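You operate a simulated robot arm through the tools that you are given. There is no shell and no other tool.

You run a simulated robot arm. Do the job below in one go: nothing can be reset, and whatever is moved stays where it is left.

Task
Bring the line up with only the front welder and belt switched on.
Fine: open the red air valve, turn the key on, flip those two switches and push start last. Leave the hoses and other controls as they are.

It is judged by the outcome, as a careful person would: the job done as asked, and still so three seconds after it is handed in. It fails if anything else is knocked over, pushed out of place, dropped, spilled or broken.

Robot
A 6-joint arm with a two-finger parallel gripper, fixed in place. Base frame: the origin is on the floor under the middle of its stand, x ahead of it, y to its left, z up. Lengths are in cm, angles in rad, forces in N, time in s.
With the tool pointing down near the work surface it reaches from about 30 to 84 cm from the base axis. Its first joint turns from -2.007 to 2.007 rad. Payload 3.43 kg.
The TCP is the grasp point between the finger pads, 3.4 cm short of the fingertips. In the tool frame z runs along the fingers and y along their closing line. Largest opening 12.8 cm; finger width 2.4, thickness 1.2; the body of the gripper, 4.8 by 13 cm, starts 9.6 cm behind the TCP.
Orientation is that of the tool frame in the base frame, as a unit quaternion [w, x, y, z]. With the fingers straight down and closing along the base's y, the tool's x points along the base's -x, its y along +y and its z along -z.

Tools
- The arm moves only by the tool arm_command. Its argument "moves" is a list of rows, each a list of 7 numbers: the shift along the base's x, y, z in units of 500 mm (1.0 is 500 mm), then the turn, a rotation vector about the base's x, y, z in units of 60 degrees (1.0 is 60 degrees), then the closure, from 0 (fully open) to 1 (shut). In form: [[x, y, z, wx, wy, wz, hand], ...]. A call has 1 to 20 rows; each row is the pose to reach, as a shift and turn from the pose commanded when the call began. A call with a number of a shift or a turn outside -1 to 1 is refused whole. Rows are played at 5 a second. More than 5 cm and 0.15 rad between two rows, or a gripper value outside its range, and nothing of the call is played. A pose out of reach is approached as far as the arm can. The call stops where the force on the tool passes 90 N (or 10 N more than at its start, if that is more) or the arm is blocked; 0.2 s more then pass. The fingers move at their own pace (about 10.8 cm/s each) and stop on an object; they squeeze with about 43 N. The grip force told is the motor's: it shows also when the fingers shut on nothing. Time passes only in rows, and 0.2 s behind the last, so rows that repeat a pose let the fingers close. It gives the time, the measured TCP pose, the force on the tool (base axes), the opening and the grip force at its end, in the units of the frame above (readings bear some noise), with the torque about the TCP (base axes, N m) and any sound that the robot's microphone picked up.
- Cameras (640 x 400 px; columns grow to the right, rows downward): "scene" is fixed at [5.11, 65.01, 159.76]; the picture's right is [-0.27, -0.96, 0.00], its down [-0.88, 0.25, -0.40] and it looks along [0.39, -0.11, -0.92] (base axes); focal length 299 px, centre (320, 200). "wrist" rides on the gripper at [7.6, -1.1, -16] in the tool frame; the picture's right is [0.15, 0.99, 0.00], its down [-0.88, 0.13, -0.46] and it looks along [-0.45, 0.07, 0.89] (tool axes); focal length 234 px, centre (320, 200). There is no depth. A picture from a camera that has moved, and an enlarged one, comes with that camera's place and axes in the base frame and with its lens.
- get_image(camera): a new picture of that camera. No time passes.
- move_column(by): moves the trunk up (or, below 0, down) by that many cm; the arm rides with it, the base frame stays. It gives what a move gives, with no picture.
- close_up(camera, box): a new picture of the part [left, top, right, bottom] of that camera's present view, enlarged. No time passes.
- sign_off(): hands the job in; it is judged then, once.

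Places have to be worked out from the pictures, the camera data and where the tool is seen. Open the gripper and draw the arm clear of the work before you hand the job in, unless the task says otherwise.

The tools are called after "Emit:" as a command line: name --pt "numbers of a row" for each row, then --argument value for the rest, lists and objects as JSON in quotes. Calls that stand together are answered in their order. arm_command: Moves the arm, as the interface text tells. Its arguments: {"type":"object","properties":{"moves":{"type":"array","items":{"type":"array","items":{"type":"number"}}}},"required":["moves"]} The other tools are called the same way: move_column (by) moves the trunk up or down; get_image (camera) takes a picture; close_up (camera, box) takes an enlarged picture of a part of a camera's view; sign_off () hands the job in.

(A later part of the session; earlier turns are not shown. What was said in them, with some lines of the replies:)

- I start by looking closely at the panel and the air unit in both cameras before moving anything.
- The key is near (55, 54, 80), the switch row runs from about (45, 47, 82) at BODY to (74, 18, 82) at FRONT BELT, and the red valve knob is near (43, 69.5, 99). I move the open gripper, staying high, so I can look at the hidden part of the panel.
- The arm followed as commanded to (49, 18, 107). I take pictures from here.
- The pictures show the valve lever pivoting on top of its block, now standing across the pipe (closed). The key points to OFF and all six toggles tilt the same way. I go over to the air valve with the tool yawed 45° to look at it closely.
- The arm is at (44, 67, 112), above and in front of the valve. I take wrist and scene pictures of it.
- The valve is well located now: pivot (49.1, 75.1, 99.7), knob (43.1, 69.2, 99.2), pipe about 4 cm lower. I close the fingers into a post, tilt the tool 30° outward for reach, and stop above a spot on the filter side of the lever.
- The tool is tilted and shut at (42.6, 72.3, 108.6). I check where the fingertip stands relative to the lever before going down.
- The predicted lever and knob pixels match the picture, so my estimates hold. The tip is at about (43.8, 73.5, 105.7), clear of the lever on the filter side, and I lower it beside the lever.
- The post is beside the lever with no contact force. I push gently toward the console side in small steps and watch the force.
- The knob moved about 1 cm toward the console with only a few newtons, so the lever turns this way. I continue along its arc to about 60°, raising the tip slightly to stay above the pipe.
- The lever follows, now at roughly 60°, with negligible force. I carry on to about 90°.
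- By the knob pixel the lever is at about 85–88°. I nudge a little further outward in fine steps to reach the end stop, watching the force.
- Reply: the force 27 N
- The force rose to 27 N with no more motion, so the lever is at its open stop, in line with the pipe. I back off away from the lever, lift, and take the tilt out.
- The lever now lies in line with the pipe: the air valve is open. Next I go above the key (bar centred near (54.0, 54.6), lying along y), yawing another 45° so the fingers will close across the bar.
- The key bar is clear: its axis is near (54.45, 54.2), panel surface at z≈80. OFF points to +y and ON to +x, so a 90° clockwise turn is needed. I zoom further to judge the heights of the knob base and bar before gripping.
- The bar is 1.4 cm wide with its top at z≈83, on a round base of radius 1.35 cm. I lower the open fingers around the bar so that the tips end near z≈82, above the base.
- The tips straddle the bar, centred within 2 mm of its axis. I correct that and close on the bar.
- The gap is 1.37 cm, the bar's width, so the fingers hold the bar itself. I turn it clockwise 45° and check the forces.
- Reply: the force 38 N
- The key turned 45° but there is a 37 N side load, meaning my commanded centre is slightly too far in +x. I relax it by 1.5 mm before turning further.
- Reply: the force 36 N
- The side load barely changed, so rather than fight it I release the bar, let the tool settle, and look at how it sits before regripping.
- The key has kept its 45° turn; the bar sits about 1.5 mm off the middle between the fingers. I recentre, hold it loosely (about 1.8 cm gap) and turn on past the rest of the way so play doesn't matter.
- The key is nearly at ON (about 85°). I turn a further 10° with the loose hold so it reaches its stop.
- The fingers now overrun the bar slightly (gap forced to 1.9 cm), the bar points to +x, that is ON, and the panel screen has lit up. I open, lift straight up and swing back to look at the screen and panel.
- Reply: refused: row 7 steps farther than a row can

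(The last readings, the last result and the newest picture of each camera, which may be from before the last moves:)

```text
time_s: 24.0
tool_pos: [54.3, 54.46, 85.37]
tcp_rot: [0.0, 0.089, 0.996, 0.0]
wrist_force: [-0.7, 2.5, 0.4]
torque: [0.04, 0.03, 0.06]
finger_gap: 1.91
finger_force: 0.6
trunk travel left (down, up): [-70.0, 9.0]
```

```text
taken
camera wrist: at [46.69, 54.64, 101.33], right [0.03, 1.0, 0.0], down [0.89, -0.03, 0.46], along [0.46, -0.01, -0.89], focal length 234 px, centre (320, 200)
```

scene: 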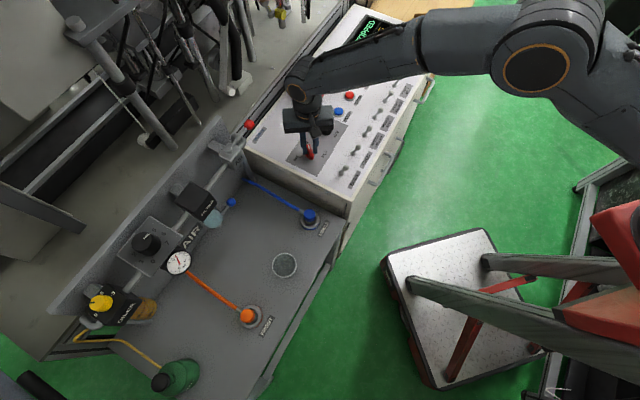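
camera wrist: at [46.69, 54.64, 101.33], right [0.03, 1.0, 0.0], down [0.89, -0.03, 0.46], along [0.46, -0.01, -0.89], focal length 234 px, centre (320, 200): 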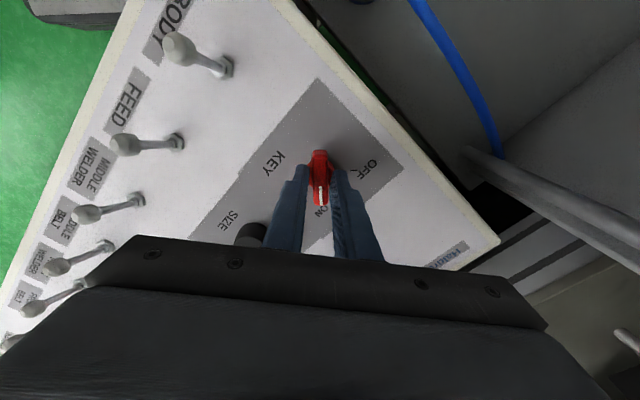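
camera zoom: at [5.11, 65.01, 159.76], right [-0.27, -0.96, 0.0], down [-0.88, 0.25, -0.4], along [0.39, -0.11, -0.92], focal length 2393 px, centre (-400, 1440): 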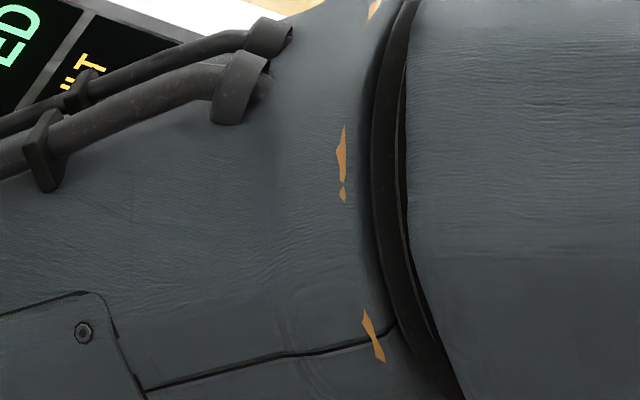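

That call was refused for step size, nothing moved. I redo it with shorter steps: open, lift straight up, then retreat toward the base.

Emit:
arm_command --pt "0 0 0 0 0 0 0.75" --pt "0 0 0 0 0 0 0.61" --pt "0 0 0.05 0 0 0 0.61" --pt "0 0 0.12 0 0 0 0.61" --pt "0 0 0.2 0 0 0 0.61" --pt "0 0 0.28 0 0 0 0.61" --pt "-0.04 -0.04 0.34 0 0 0 0.61" --pt "-0.09 -0.09 0.38 0 0 0 0.61" --pt "-0.14 -0.14 0.42 0 0 0 0.61" --pt "-0.2 -0.2 0.42 0 0 0 0.61" --pt "-0.26 -0.26 0.42 0 0 0 0.61" --pt "-0.32 -0.32 0.42 0 0 0 0.61"

Emit:
close_up --camera "scene" --box '[270, 0, 450, 190]'

Emit:
get_image --camera "wrist"

Emit:
close_up --camera "scene" --box '[340, 10, 440, 80]'

```text
time_s: 26.6
tool_pos: [38.34, 38.8, 106.09]
tcp_rot: [-0.001, 0.089, 0.996, 0.0]
wrist_force: [0.6, 0.4, 0.6]
torque: [-0.01, 0.04, -0.02]
finger_gap: 5.0
finger_force: 0.0
trunk travel left (down, up): [-70.0, 9.0]
```

```text
2.11 times, centred on (360, 95) of scene
camera zoom: at [5.11, 65.01, 159.76], right [-0.27, -0.96, 0.0], down [-0.88, 0.25, -0.4], along [0.39, -0.11, -0.92], focal length 630 px, centre (236, 421)
```

zoom: 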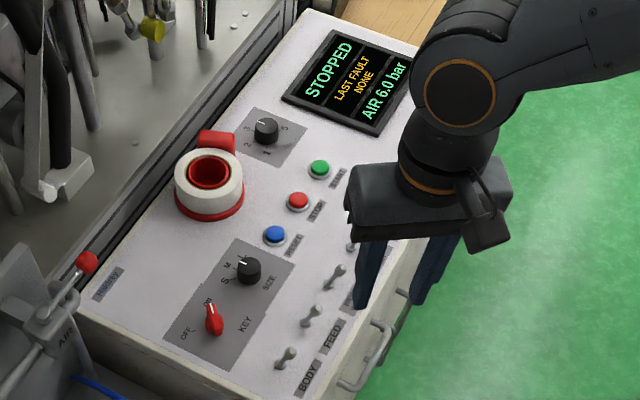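

```text
taken
camera wrist: at [30.81, 38.98, 122.03], right [0.03, 1.0, 0.0], down [0.89, -0.03, 0.46], along [0.46, -0.01, -0.89], focal length 234 px, centre (320, 200)
```

wrist: 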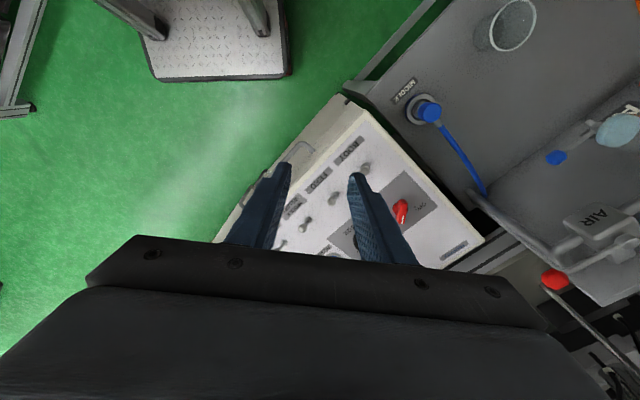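

```text
5.71 times, centred on (390, 45) of scene
camera zoom: at [5.11, 65.01, 159.76], right [-0.27, -0.96, 0.0], down [-0.88, 0.25, -0.4], along [0.39, -0.11, -0.92], focal length 1709 px, centre (-80, 1086)
```

zoom: 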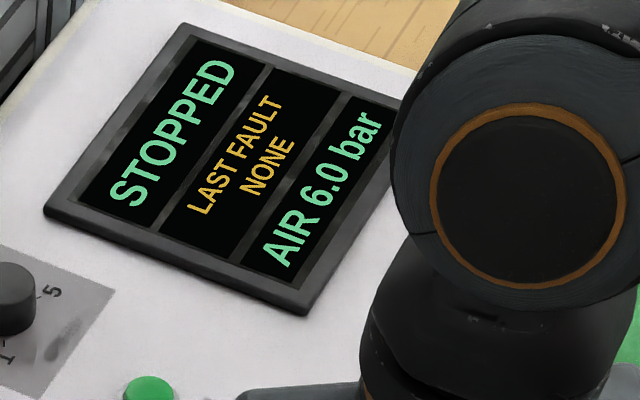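

The screen now reads STOPPED, LAST FAULT NONE, AIR 6.0 bar, so valve and key are done. The toggles lean toward the front edge (−e2); FRONT WELDER's nut is near (68.0, 24.4) and FRONT BELT's near (73.5, 18.7), ball tops around z 84.5. I shut the fingers and hover in front of the FRONT WELDER toggle with 45° yaw.

Emit:
arm_command --pt "0.059 -0.038 0 0 0 0.102 1" --pt "0.118 -0.077 0 0 0 0.204 1" --pt "0.177 -0.115 0 0 0 0.307 1" --pt "0.236 -0.154 -0.03 0 0 0.409 1" --pt "0.294 -0.192 -0.06 0 0 0.511 1" --pt "0.353 -0.231 -0.1 0 0 0.613 1" --pt "0.412 -0.269 -0.14 0 0 0.716 1" --pt "0.471 -0.308 -0.17 0 0 0.818 1" --pt "0.53 -0.346 -0.2 0 0 0.92 1" --pt "0.53 -0.346 -0.2 0 0 0.92 1"

Emit:
get_image --camera "wrist"

Emit:
close_up --camera "wrist" --box '[240, 80, 400, 200]'

Emit:
close_up --camera "scene" --box '[340, 40, 430, 130]'

```text
time_s: 28.8
tool_pos: [64.68, 21.1, 96.28]
tcp_rot: [0.0, -0.383, 0.924, 0.0]
wrist_force: [0.0, -0.3, 0.4]
torque: [-0.04, 0.04, -0.01]
finger_gap: 0.0
finger_force: 33.2
trunk travel left (down, up): [-70.0, 9.0]
```

```text
taken
camera wrist: at [60.17, 14.91, 112.16], right [-0.8, 0.59, 0.0], down [0.53, 0.72, 0.46], along [0.27, 0.37, -0.89], focal length 234 px, centre (320, 200)
```

wrist: 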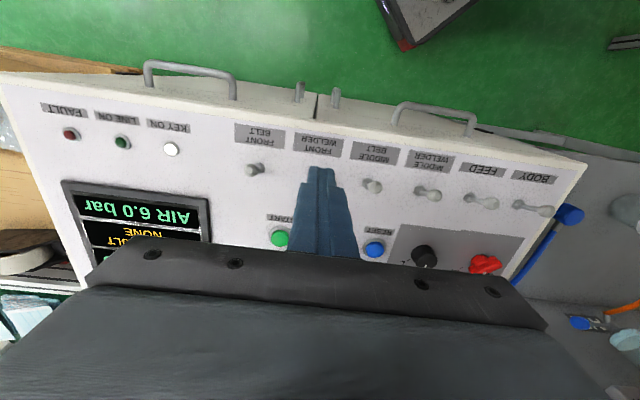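

```text
3.33 times, centred on (320, 140) of wrist
camera zoom: at [60.17, 14.91, 112.16], right [-0.8, 0.59, 0.0], down [0.53, 0.72, 0.46], along [0.27, 0.37, -0.89], focal length 781 px, centre (320, 400)
```

zoom: 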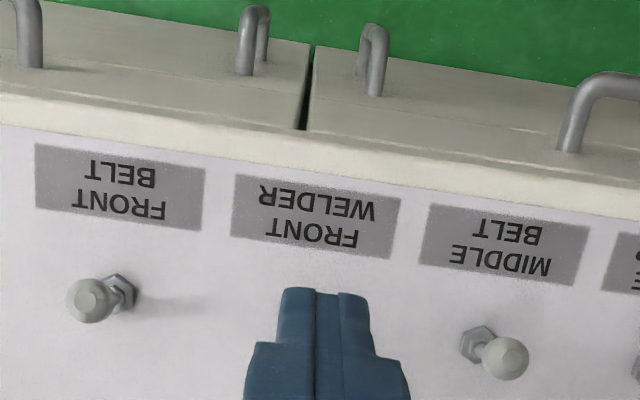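

```text
4.44 times, centred on (385, 85) of scene
camera zoom: at [5.11, 65.01, 159.76], right [-0.27, -0.96, 0.0], down [-0.88, 0.25, -0.4], along [0.39, -0.11, -0.92], focal length 1329 px, centre (31, 711)
```

zoom: 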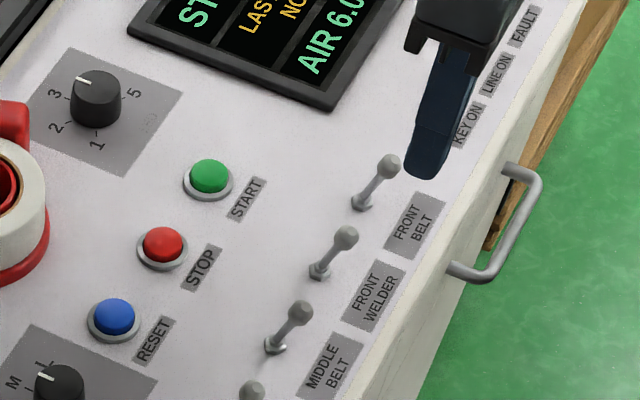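

Both views agree: FRONT BELT ball at (73.0, 17.8, 84.45), FRONT WELDER ball at about (67.35, 23.45, 84.45), both leaning 15° toward the front edge; the KEY ON lamp is lit. I lower the shut fingertips in front of the FRONT WELDER ball to tip z≈83.4.

Emit:
arm_command --pt "0.001 -0.003 -0.05 0 0 0 1" --pt "0.001 -0.003 -0.1 0 0 0 1" --pt "0.001 -0.003 -0.15 0 0 0 1" --pt "0.001 -0.003 -0.187 0 0 0 1" --pt "0.001 -0.003 -0.187 0 0 0 1"

Emit:
close_up --camera "scene" --box '[350, 60, 420, 120]'

Emit:
close_up --camera "wrist" --box '[200, 80, 440, 260]'

```text
time_s: 30.0
tool_pos: [64.95, 20.89, 86.96]
tcp_rot: [0.0, -0.381, 0.925, 0.001]
wrist_force: [-0.3, -0.3, 1.1]
torque: [0.02, -0.03, 0.04]
finger_gap: 0.01
finger_force: 32.6
trunk travel left (down, up): [-70.0, 9.0]
```

```text
6.67 times, centred on (385, 90) of scene
camera zoom: at [5.11, 65.01, 159.76], right [-0.27, -0.96, 0.0], down [-0.88, 0.25, -0.4], along [0.39, -0.11, -0.92], focal length 1994 px, centre (-113, 933)
```

zoom: 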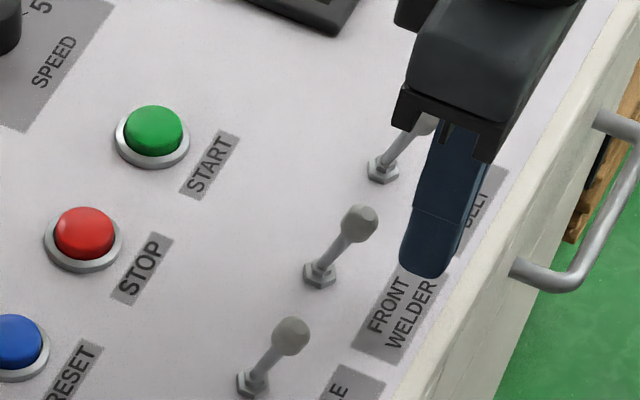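

```text
2.22 times, centred on (320, 170) of wrist
camera zoom: at [60.42, 14.7, 102.86], right [-0.8, 0.6, 0.0], down [0.53, 0.71, 0.46], along [0.27, 0.37, -0.89], focal length 520 px, centre (320, 267)
```

zoom: 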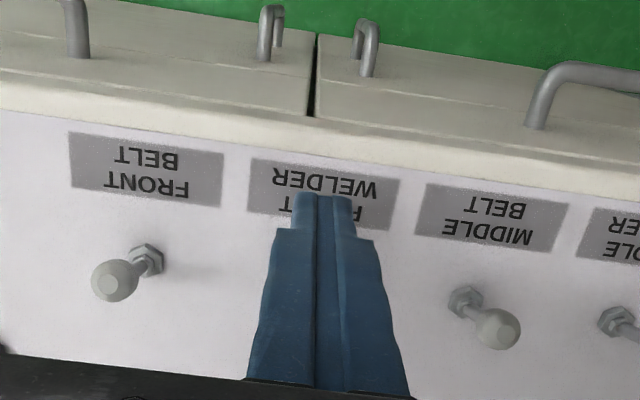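

The tip is 3.5 cm in front of the FRONT WELDER ball and lined up with it. I push away from the front edge in small steps.

Emit:
arm_command --pt "0.0071 0.0071 0 0 0 0 1" --pt "0.0141 0.0141 0 0 0 0 1" --pt "0.0198 0.0198 0 0 0 0 1" --pt "0.024 0.024 0 0 0 0 1" --pt "0.0283 0.0283 0 0 0 0 1" --pt "0.0339 0.0339 0 0 0 0 1"

Emit:
close_up --camera "scene" --box '[350, 60, 420, 120]'

```text
time_s: 31.4
tool_pos: [66.49, 22.4, 86.8]
tcp_rot: [0.0, -0.382, 0.924, 0.0]
wrist_force: [-0.3, -0.6, 0.4]
torque: [-0.06, 0.01, -0.04]
finger_gap: 0.0
finger_force: 33.2
trunk travel left (down, up): [-70.0, 9.0]
```

```text
6.67 times, centred on (385, 90) of scene
camera zoom: at [5.11, 65.01, 159.76], right [-0.27, -0.96, 0.0], down [-0.88, 0.25, -0.4], along [0.39, -0.11, -0.92], focal length 1994 px, centre (-113, 933)
```

zoom: 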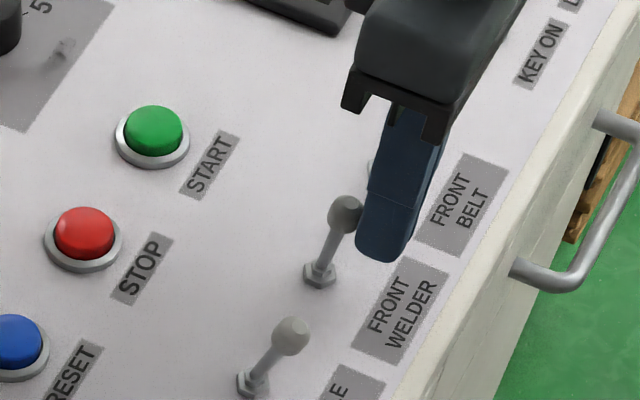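

The toggle has come up nearly vertical with almost no force. I continue pushing until it reaches the far side.

Emit:
arm_command --pt "0.0042 0.0042 0 0 0 0 1" --pt "0.0085 0.0085 0 0 0 0 1" --pt "0.0127 0.0127 0 0 0 0 1" --pt "0.017 0.017 0 0 0 0 1" --pt "0.0198 0.0198 0 0 0 0 1"

Emit:
close_up --camera "scene" --box '[350, 60, 420, 120]'

```text
time_s: 32.6
tool_pos: [67.68, 23.43, 86.83]
tcp_rot: [0.0, -0.383, 0.924, 0.001]
wrist_force: [0.6, 0.2, -0.7]
torque: [0.03, -0.01, -0.05]
finger_gap: 0.0
finger_force: 33.3
trunk travel left (down, up): [-70.0, 9.0]
```

```text
6.67 times, centred on (385, 90) of scene
camera zoom: at [5.11, 65.01, 159.76], right [-0.27, -0.96, 0.0], down [-0.88, 0.25, -0.4], along [0.39, -0.11, -0.92], focal length 1994 px, centre (-113, 933)
```

zoom: 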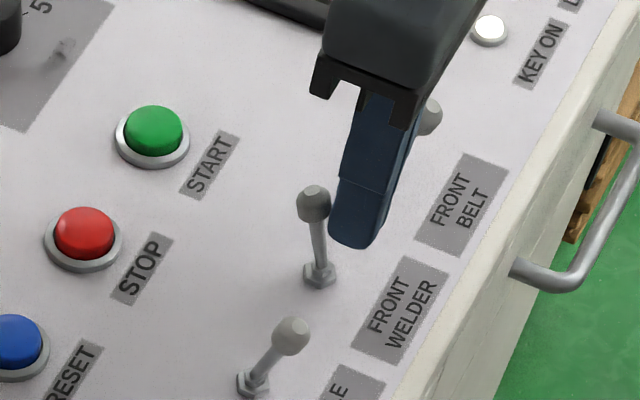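

The FRONT WELDER lever now leans to the far side. I nudge a little more to confirm that it's at its stop.

Emit:
arm_command --pt "0.0035 0.0035 0 0 0 0 1" --pt "0.0064 0.0064 0 0 0 0 1"

Emit:
close_up --camera "scene" --box '[350, 60, 420, 120]'

```text
time_s: 33.2
tool_pos: [67.75, 23.79, 86.89]
tcp_rot: [-0.002, -0.382, 0.924, -0.001]
wrist_force: [-12.8, -10.4, 6.5]
torque: [-0.14, 0.33, 0.1]
finger_gap: 0.01
finger_force: 33.1
trunk travel left (down, up): [-70.0, 9.0]
```

```text
6.67 times, centred on (385, 90) of scene
camera zoom: at [5.11, 65.01, 159.76], right [-0.27, -0.96, 0.0], down [-0.88, 0.25, -0.4], along [0.39, -0.11, -0.92], focal length 1994 px, centre (-113, 933)
```

zoom: 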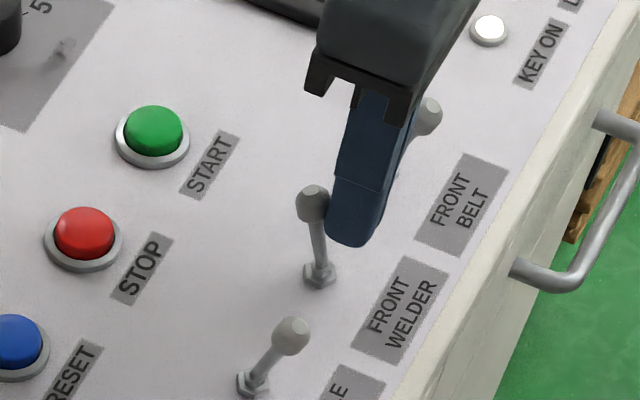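

It stopped with 16 N, so FRONT WELDER is fully over. I back off and move along the row to the same starting place in front of FRONT BELT.

Emit:
arm_command --pt "-0.02 -0.02 0 0 0 0 1" --pt "-0.045 -0.045 0 0 0 0 1" --pt "-0.065 -0.065 0.02 0 0 0 1" --pt "-0.025 -0.099 0.02 0 0 0 1" --pt "0.015 -0.134 0.02 0 0 0 1" --pt "0.0536 -0.1684 0.02 0 0 0 1" --pt "0.0536 -0.1684 0 0 0 0 1" --pt "0.0536 -0.1684 0 0 0 0 1"

Emit:
close_up --camera "scene" --box '[350, 50, 430, 120]'

Emit:
close_up --camera "wrist" --box '[200, 80, 440, 260]'

```text
time_s: 35.0
tool_pos: [70.68, 15.43, 86.97]
tcp_rot: [-0.001, -0.382, 0.924, 0.0]
wrist_force: [0.4, -0.6, 0.2]
torque: [0.04, 0.03, 0.04]
finger_gap: 0.0
finger_force: 32.8
trunk travel left (down, up): [-70.0, 9.0]
```

```text
5.71 times, centred on (390, 85) of scene
camera zoom: at [5.11, 65.01, 159.76], right [-0.27, -0.96, 0.0], down [-0.88, 0.25, -0.4], along [0.39, -0.11, -0.92], focal length 1709 px, centre (-80, 857)
```

zoom: 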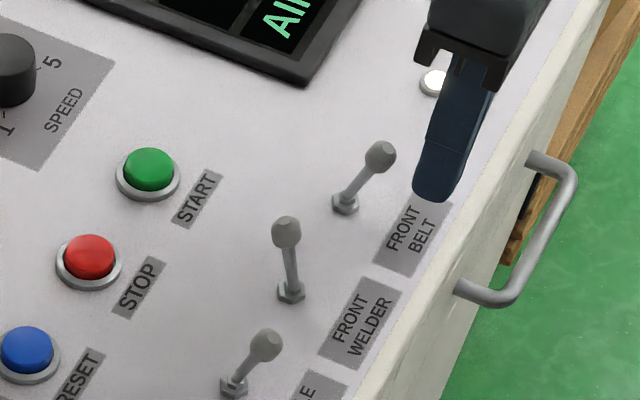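

```text
2.22 times, centred on (320, 170) of wrist
camera zoom: at [66.08, 9.17, 102.9], right [-0.8, 0.6, 0.0], down [0.53, 0.71, 0.46], along [0.27, 0.37, -0.89], focal length 520 px, centre (320, 267)
```

zoom: 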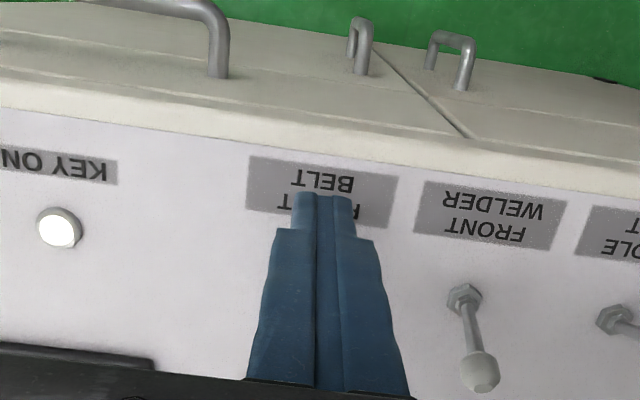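

FRONT WELDER stays flipped, and the tip stands in front of FRONT BELT just as before. I push this one over the same way.

Emit:
arm_command --pt "0.0071 0.0071 0 0 0 0 1" --pt "0.0141 0.0141 0 0 0 0 1" --pt "0.0198 0.0198 0 0 0 0 1" --pt "0.024 0.024 0 0 0 0 1" --pt "0.0283 0.0283 0 0 0 0 1" --pt "0.0339 0.0339 0 0 0 0 1" --pt "0.0382 0.0382 0 0 0 0 1" --pt "0.0424 0.0424 0 0 0 0 1" --pt "0.0467 0.0467 0 0 0 0 1" --pt "0.051 0.051 0 0 0 0 1" --pt "0.0545 0.0545 0 0 0 0 1"

Emit:
close_up --camera "scene" --box '[350, 50, 430, 120]'

```text
time_s: 37.4
tool_pos: [73.22, 18.12, 86.8]
tcp_rot: [0.0, -0.383, 0.924, 0.0]
wrist_force: [-3.4, -3.0, 2.1]
torque: [-0.06, 0.07, 0.02]
finger_gap: 0.02
finger_force: 32.9
trunk travel left (down, up): [-70.0, 9.0]
```

```text
5.71 times, centred on (390, 85) of scene
camera zoom: at [5.11, 65.01, 159.76], right [-0.27, -0.96, 0.0], down [-0.88, 0.25, -0.4], along [0.39, -0.11, -0.92], focal length 1709 px, centre (-80, 857)
```

zoom: 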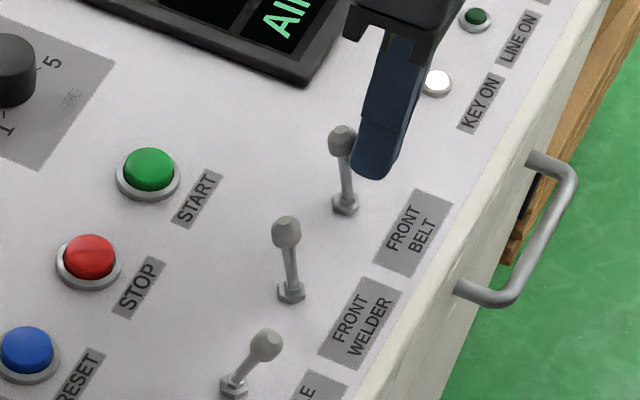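

FRONT BELT is over as well, touching its stop. I retreat from the lever, rise, and hover over the green START button near (78.8, 29.7), tilting 20° outward because it is at the edge of reach.

Emit:
arm_command --pt "-0.02 -0.02 0 0 0 0 1" --pt "-0.045 -0.045 0.04 0 0 0 1" --pt "-0.045 -0.045 0.12 0 0 0 1" --pt "-0.045 -0.045 0.2 0 0 0 1" --pt "0 0.02 0.2 0.06 -0.06 0 1" --pt "0.03 0.085 0.2 0.12 -0.12 0 1" --pt "0.06 0.15 0.18 0.18 -0.18 0 1" --pt "0.092 0.212 0.14 0.2357 -0.2357 0 1" --pt "0.092 0.212 0.104 0.2357 -0.2357 0 1" --pt "0.092 0.212 0.104 0.2357 -0.2357 0 1"

Emit:
get_image --camera "wrist"

Emit:
close_up --camera "scene" --box '[300, 20, 430, 120]'

```text
time_s: 39.6
tool_pos: [78.12, 29.01, 92.12]
tcp_rot: [0.16, -0.377, 0.91, 0.067]
wrist_force: [-0.5, 0.4, 0.3]
torque: [-0.03, 0.0, -0.01]
finger_gap: 0.01
finger_force: 33.5
trunk travel left (down, up): [-70.0, 9.0]
```

```text
taken
camera wrist: at [69.93, 19.32, 104.74], right [-0.8, 0.6, -0.05], down [0.38, 0.57, 0.73], along [0.47, 0.56, -0.68], focal length 234 px, centre (320, 200)
```

wrist: 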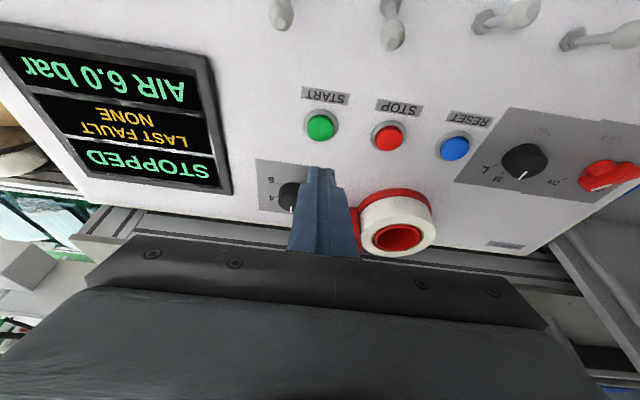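

```text
4.00 times, centred on (365, 70) of scene
camera zoom: at [5.11, 65.01, 159.76], right [-0.27, -0.96, 0.0], down [-0.88, 0.25, -0.4], along [0.39, -0.11, -0.92], focal length 1196 px, centre (140, 720)
```

zoom: 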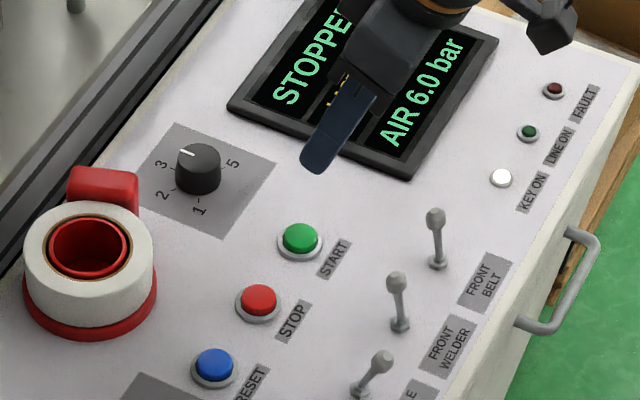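

The fingertip is above START: tip about (78.9, 29.8, 89.1), button near (78.85, 29.4). I take a closer look to refine the button's centre before pressing.

Emit:
close_up --camera "wrist" --box '[280, 90, 380, 190]'

Emit:
close_up --camera "scene" --box '[350, 60, 390, 90]'

```text
4.00 times, centred on (330, 140) of wrist
camera zoom: at [69.93, 19.32, 104.74], right [-0.8, 0.6, -0.05], down [0.38, 0.57, 0.73], along [0.47, 0.56, -0.68], focal length 937 px, centre (280, 440)
```

zoom: 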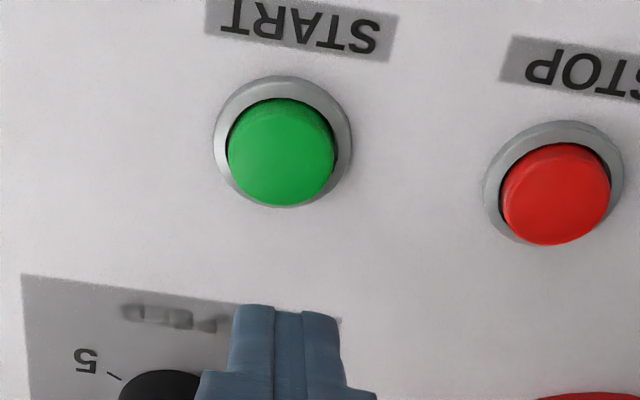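

```text
13.33 times, centred on (370, 75) of scene
camera zoom: at [5.11, 65.01, 159.76], right [-0.27, -0.96, 0.0], down [-0.88, 0.25, -0.4], along [0.39, -0.11, -0.92], focal length 3988 px, centre (-347, 1867)
```

zoom: 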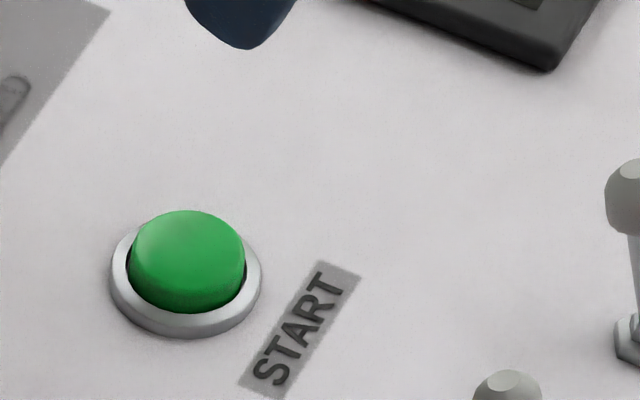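

Refined START centre: (79.15, 29.55), cap top z≈81.2. I shift slightly and descend to about 1.5 cm above the cap.

Emit:
arm_command --pt "0.012 0.001 -0.03 0 0 0 1" --pt "0.012 0.001 -0.06 0 0 0 1" --pt "0.012 0.001 -0.09 0 0 0 1" --pt "0.012 0.001 -0.12 0 0 0 1" --pt "0.012 0.001 -0.12 0 0 0 1"

Emit:
close_up --camera "wrist" --box '[240, 90, 400, 210]'

Emit:
close_up --camera "scene" --box '[340, 50, 400, 95]'

```text
time_s: 40.8
tool_pos: [78.5, 29.0, 85.99]
tcp_rot: [0.16, -0.377, 0.91, 0.067]
wrist_force: [-0.8, 0.0, 1.0]
torque: [0.0, 0.02, 0.0]
finger_gap: 0.0
finger_force: 32.7
trunk travel left (down, up): [-70.0, 9.0]
```

```text
3.33 times, centred on (320, 150) of wrist
camera zoom: at [70.42, 19.25, 98.45], right [-0.8, 0.6, -0.05], down [0.38, 0.57, 0.73], along [0.47, 0.56, -0.68], focal length 781 px, centre (320, 367)
```

zoom: 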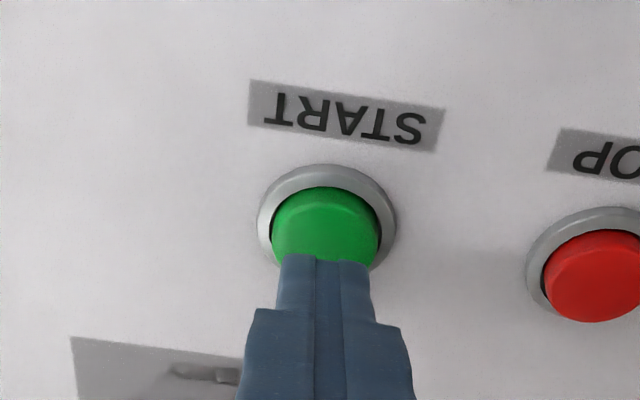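

```text
8.89 times, centred on (370, 72) of scene
camera zoom: at [5.11, 65.01, 159.76], right [-0.27, -0.96, 0.0], down [-0.88, 0.25, -0.4], along [0.39, -0.11, -0.92], focal length 2659 px, centre (-124, 1333)
```

zoom: 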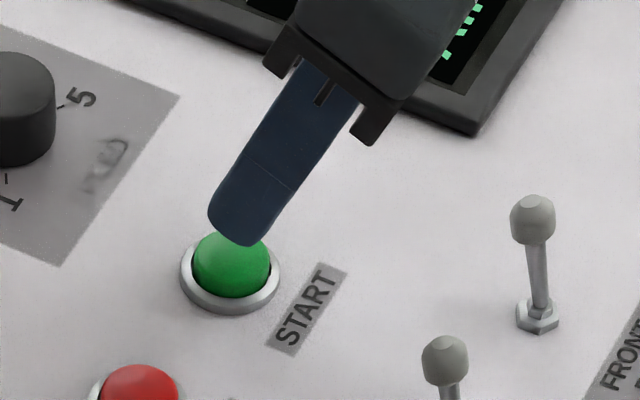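

The tip is lined up over the cap, about 1 cm away. I press down in small steps and watch the force and sound.

Emit:
arm_command --pt "0 0 -0.008 0 0 0 1" --pt "0 0 -0.016 0 0 0 1" --pt "0 0 -0.02 0 0 0 1" --pt "0 0 -0.024 0 0 0 1" --pt "0 0 -0.028 0 0 0 1"

Emit:
get_image --camera "wrist"

```text
time_s: 42.0
tool_pos: [78.57, 28.93, 84.82]
tcp_rot: [0.161, -0.377, 0.91, 0.067]
wrist_force: [0.6, -0.3, -0.2]
torque: [0.02, -0.01, 0.03]
finger_gap: 0.0
finger_force: 33.1
trunk travel left (down, up): [-70.0, 9.0]
```

```text
taken
camera wrist: at [70.46, 19.18, 97.26], right [-0.8, 0.6, -0.05], down [0.38, 0.57, 0.73], along [0.47, 0.56, -0.68], focal length 234 px, centre (320, 200)
```

wrist: 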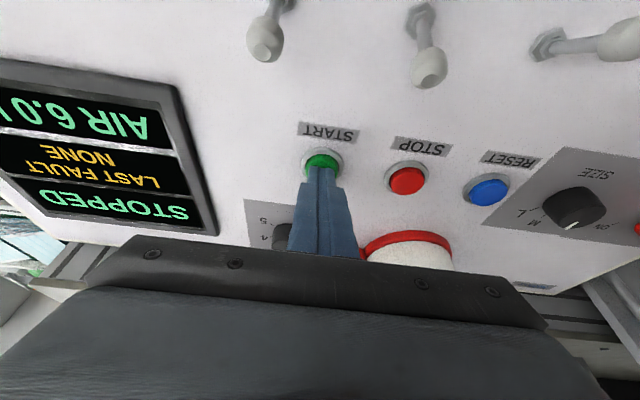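

No contact yet with the low edge at z≈81.2. I keep pressing in finer steps.

Emit:
arm_command --pt "0 0 -0.003 0 0 0 1" --pt "0 0 -0.006 0 0 0 1" --pt "0 0 -0.009 0 0 0 1" --pt "0 0 -0.012 0 0 0 1"

Emit:
get_image --camera "wrist"

```text
time_s: 43.0
tool_pos: [78.61, 28.73, 84.36]
tcp_rot: [0.161, -0.377, 0.91, 0.067]
wrist_force: [-2.4, -2.4, 10.3]
torque: [-0.06, 0.08, -0.01]
finger_gap: 0.01
finger_force: 33.1
trunk travel left (down, up): [-70.0, 9.0]
heard: click
```

```text
taken
camera wrist: at [70.47, 19.1, 96.72], right [-0.8, 0.6, -0.05], down [0.38, 0.57, 0.73], along [0.47, 0.56, -0.68], focal length 234 px, centre (320, 200)
```

wrist: 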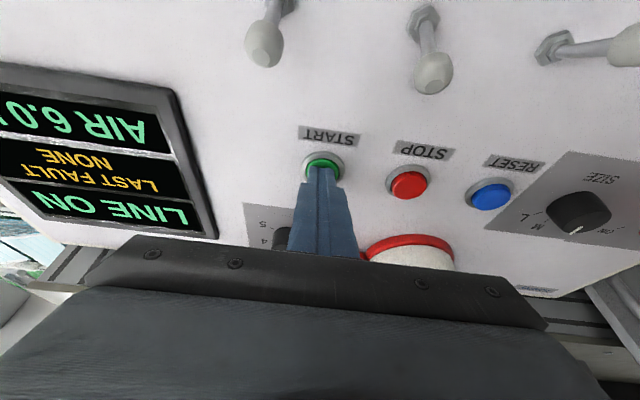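

A click was heard and the screen now reads LINE ON. I lift straight off the button and then draw back clear of the panel, taking out the tilt.

Emit:
arm_command --pt "0 0 0.02 0 0 0 1" --pt "0 0 0.08 0 0 0 1" --pt "0 0 0.16 0 0 0 1" --pt "0 0 0.24 0 0 0 1" --pt "0 0 0.32 0 0 0 1" --pt "-0.06 -0.04 0.38 -0.06 0.06 0 1" --pt "-0.13 -0.08 0.42 -0.12 0.12 0 1" --pt "-0.2 -0.12 0.46 -0.18 0.18 0 1" --pt "-0.27 -0.16 0.48 -0.2357 0.2357 0 1" --pt "-0.34 -0.2 0.5 -0.2357 0.2357 0 0.8" --pt "-0.42 -0.24 0.5 -0.2357 0.2357 0 0.5" --pt "-0.5 -0.28 0.5 -0.2357 0.2357 0 0.2" --pt "-0.58 -0.32 0.5 -0.2357 0.2357 0 0" --pt "-0.66 -0.36 0.5 -0.2357 0.2357 0 0" --pt "-0.66 -0.36 0.5 -0.2357 0.2357 0 0"

Emit:
get_image --camera "scene"

Emit:
close_up --camera "scene" --box '[270, 0, 450, 190]'

Emit:
close_up --camera "scene" --box '[50, 110, 350, 400]'

```text
time_s: 46.2
tool_pos: [45.42, 10.5, 109.23]
tcp_rot: [0.0, -0.382, 0.924, 0.0]
wrist_force: [-0.5, -0.5, 0.3]
torque: [0.03, 0.0, -0.01]
finger_gap: 12.76
finger_force: 0.1
trunk travel left (down, up): [-70.0, 9.0]
```

```text
taken
```

scene: 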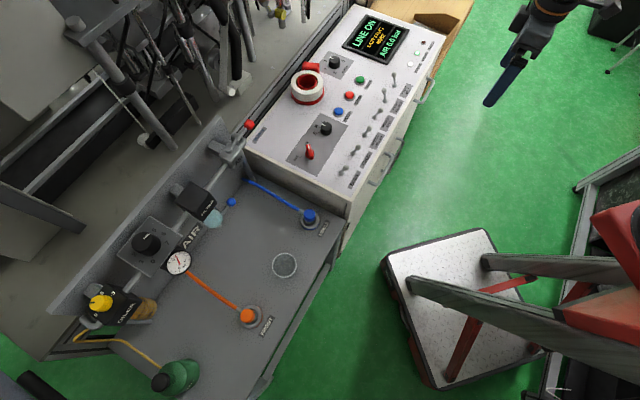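

```text
2.11 times, centred on (360, 95) of scene
camera zoom: at [5.11, 65.01, 159.76], right [-0.27, -0.96, 0.0], down [-0.88, 0.25, -0.4], along [0.39, -0.11, -0.92], focal length 630 px, centre (236, 421)
```

zoom: 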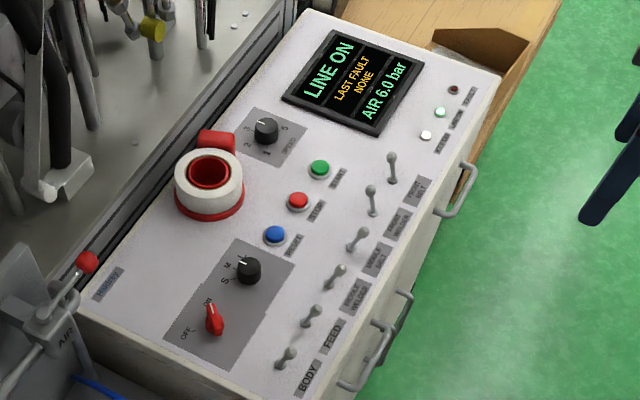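

```text
1.38 times, centred on (200, 255) of scene
camera zoom: at [5.11, 65.01, 159.76], right [-0.27, -0.96, 0.0], down [-0.88, 0.25, -0.4], along [0.39, -0.11, -0.92], focal length 412 px, centre (486, 124)
```

zoom: 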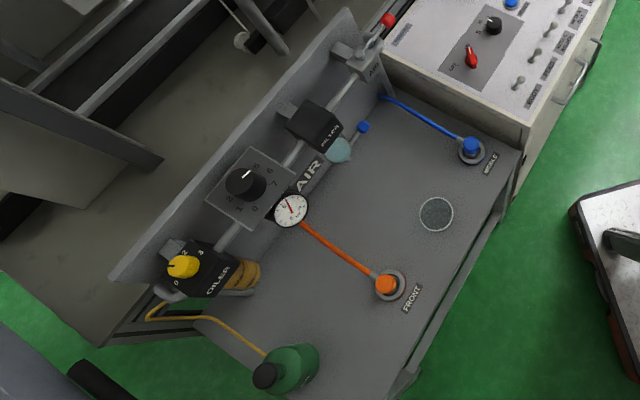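

The screen shows LINE ON, the KEY ON and LINE ON lamps are lit, the fault lamp is dark, and only FRONT WELDER and FRONT BELT are flipped. I wait a few seconds with the arm clear and check that it stays so.

Emit:
arm_command --pt "0 0 0 0 0 0 0" --pt "0 0 0 0 0 0 0" --pt "0 0 0 0 0 0 0" --pt "0 0 0 0 0 0 0" --pt "0 0 0 0 0 0 0" --pt "0 0 0 0 0 0 0" --pt "0 0 0 0 0 0 0" --pt "0 0 0 0 0 0 0" --pt "0 0 0 0 0 0 0" --pt "0 0 0 0 0 0 0" --pt "0 0 0 0 0 0 0" --pt "0 0 0 0 0 0 0" --pt "0 0 0 0 0 0 0" --pt "0 0 0 0 0 0 0" --pt "0 0 0 0 0 0 0"

Emit:
close_up --camera "scene" --box '[340, 0, 440, 130]'

Emit:
close_up --camera "scene" --box '[200, 100, 380, 220]'

```text
time_s: 49.4
tool_pos: [45.4, 10.6, 109.39]
tcp_rot: [0.001, -0.382, 0.924, 0.0]
wrist_force: [-0.1, 0.6, 0.5]
torque: [-0.02, 0.03, 0.0]
finger_gap: 12.78
finger_force: 0.0
trunk travel left (down, up): [-70.0, 9.0]
```

```text
3.08 times, centred on (390, 65) of scene
camera zoom: at [5.11, 65.01, 159.76], right [-0.27, -0.96, 0.0], down [-0.88, 0.25, -0.4], along [0.39, -0.11, -0.92], focal length 920 px, centre (105, 615)
```

zoom: 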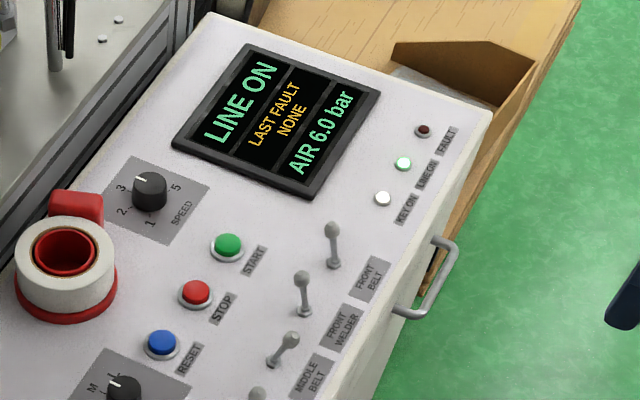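

```text
3.33 times, centred on (290, 160) of scene
camera zoom: at [5.11, 65.01, 159.76], right [-0.27, -0.96, 0.0], down [-0.88, 0.25, -0.4], along [0.39, -0.11, -0.92], focal length 997 px, centre (420, 333)
```

zoom: 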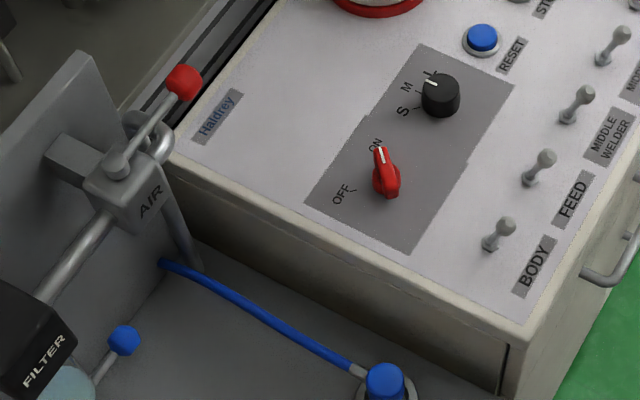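

More than three seconds later the panel still shows LINE ON, no fault and AIR 6.0 bar. The valve is in line with the pipe, the key is on ON, the other switches and the hoses are untouched, and the open gripper is well clear. I hand the job in.

Emit:
sign_off

```text
The job is handed in.
```

The line is up with only the front welder and front belt switched on. When I last checked, about 7 seconds after pressing start, the screen read LINE ON, LAST FAULT NONE and AIR 6.0 bar. I then handed the job in.

- **Air valve:** the red lever is turned in line with the pipe, against its stop.
- **Key:** it points to ON and the KEY ON lamp is lit. It took two tries: the first grip side-loaded the key at about 37 N, so I let go, recentred and finished the turn.
- **Switches:** FRONT WELDER and FRONT BELT are flipped and stayed over. The other four still lean as they did at the start.
- **Start:** I pressed it last. It clicked, and the LINE ON lamp is lit.

I left the hoses and other controls alone. The gripper is open and the arm is clear of the panel.
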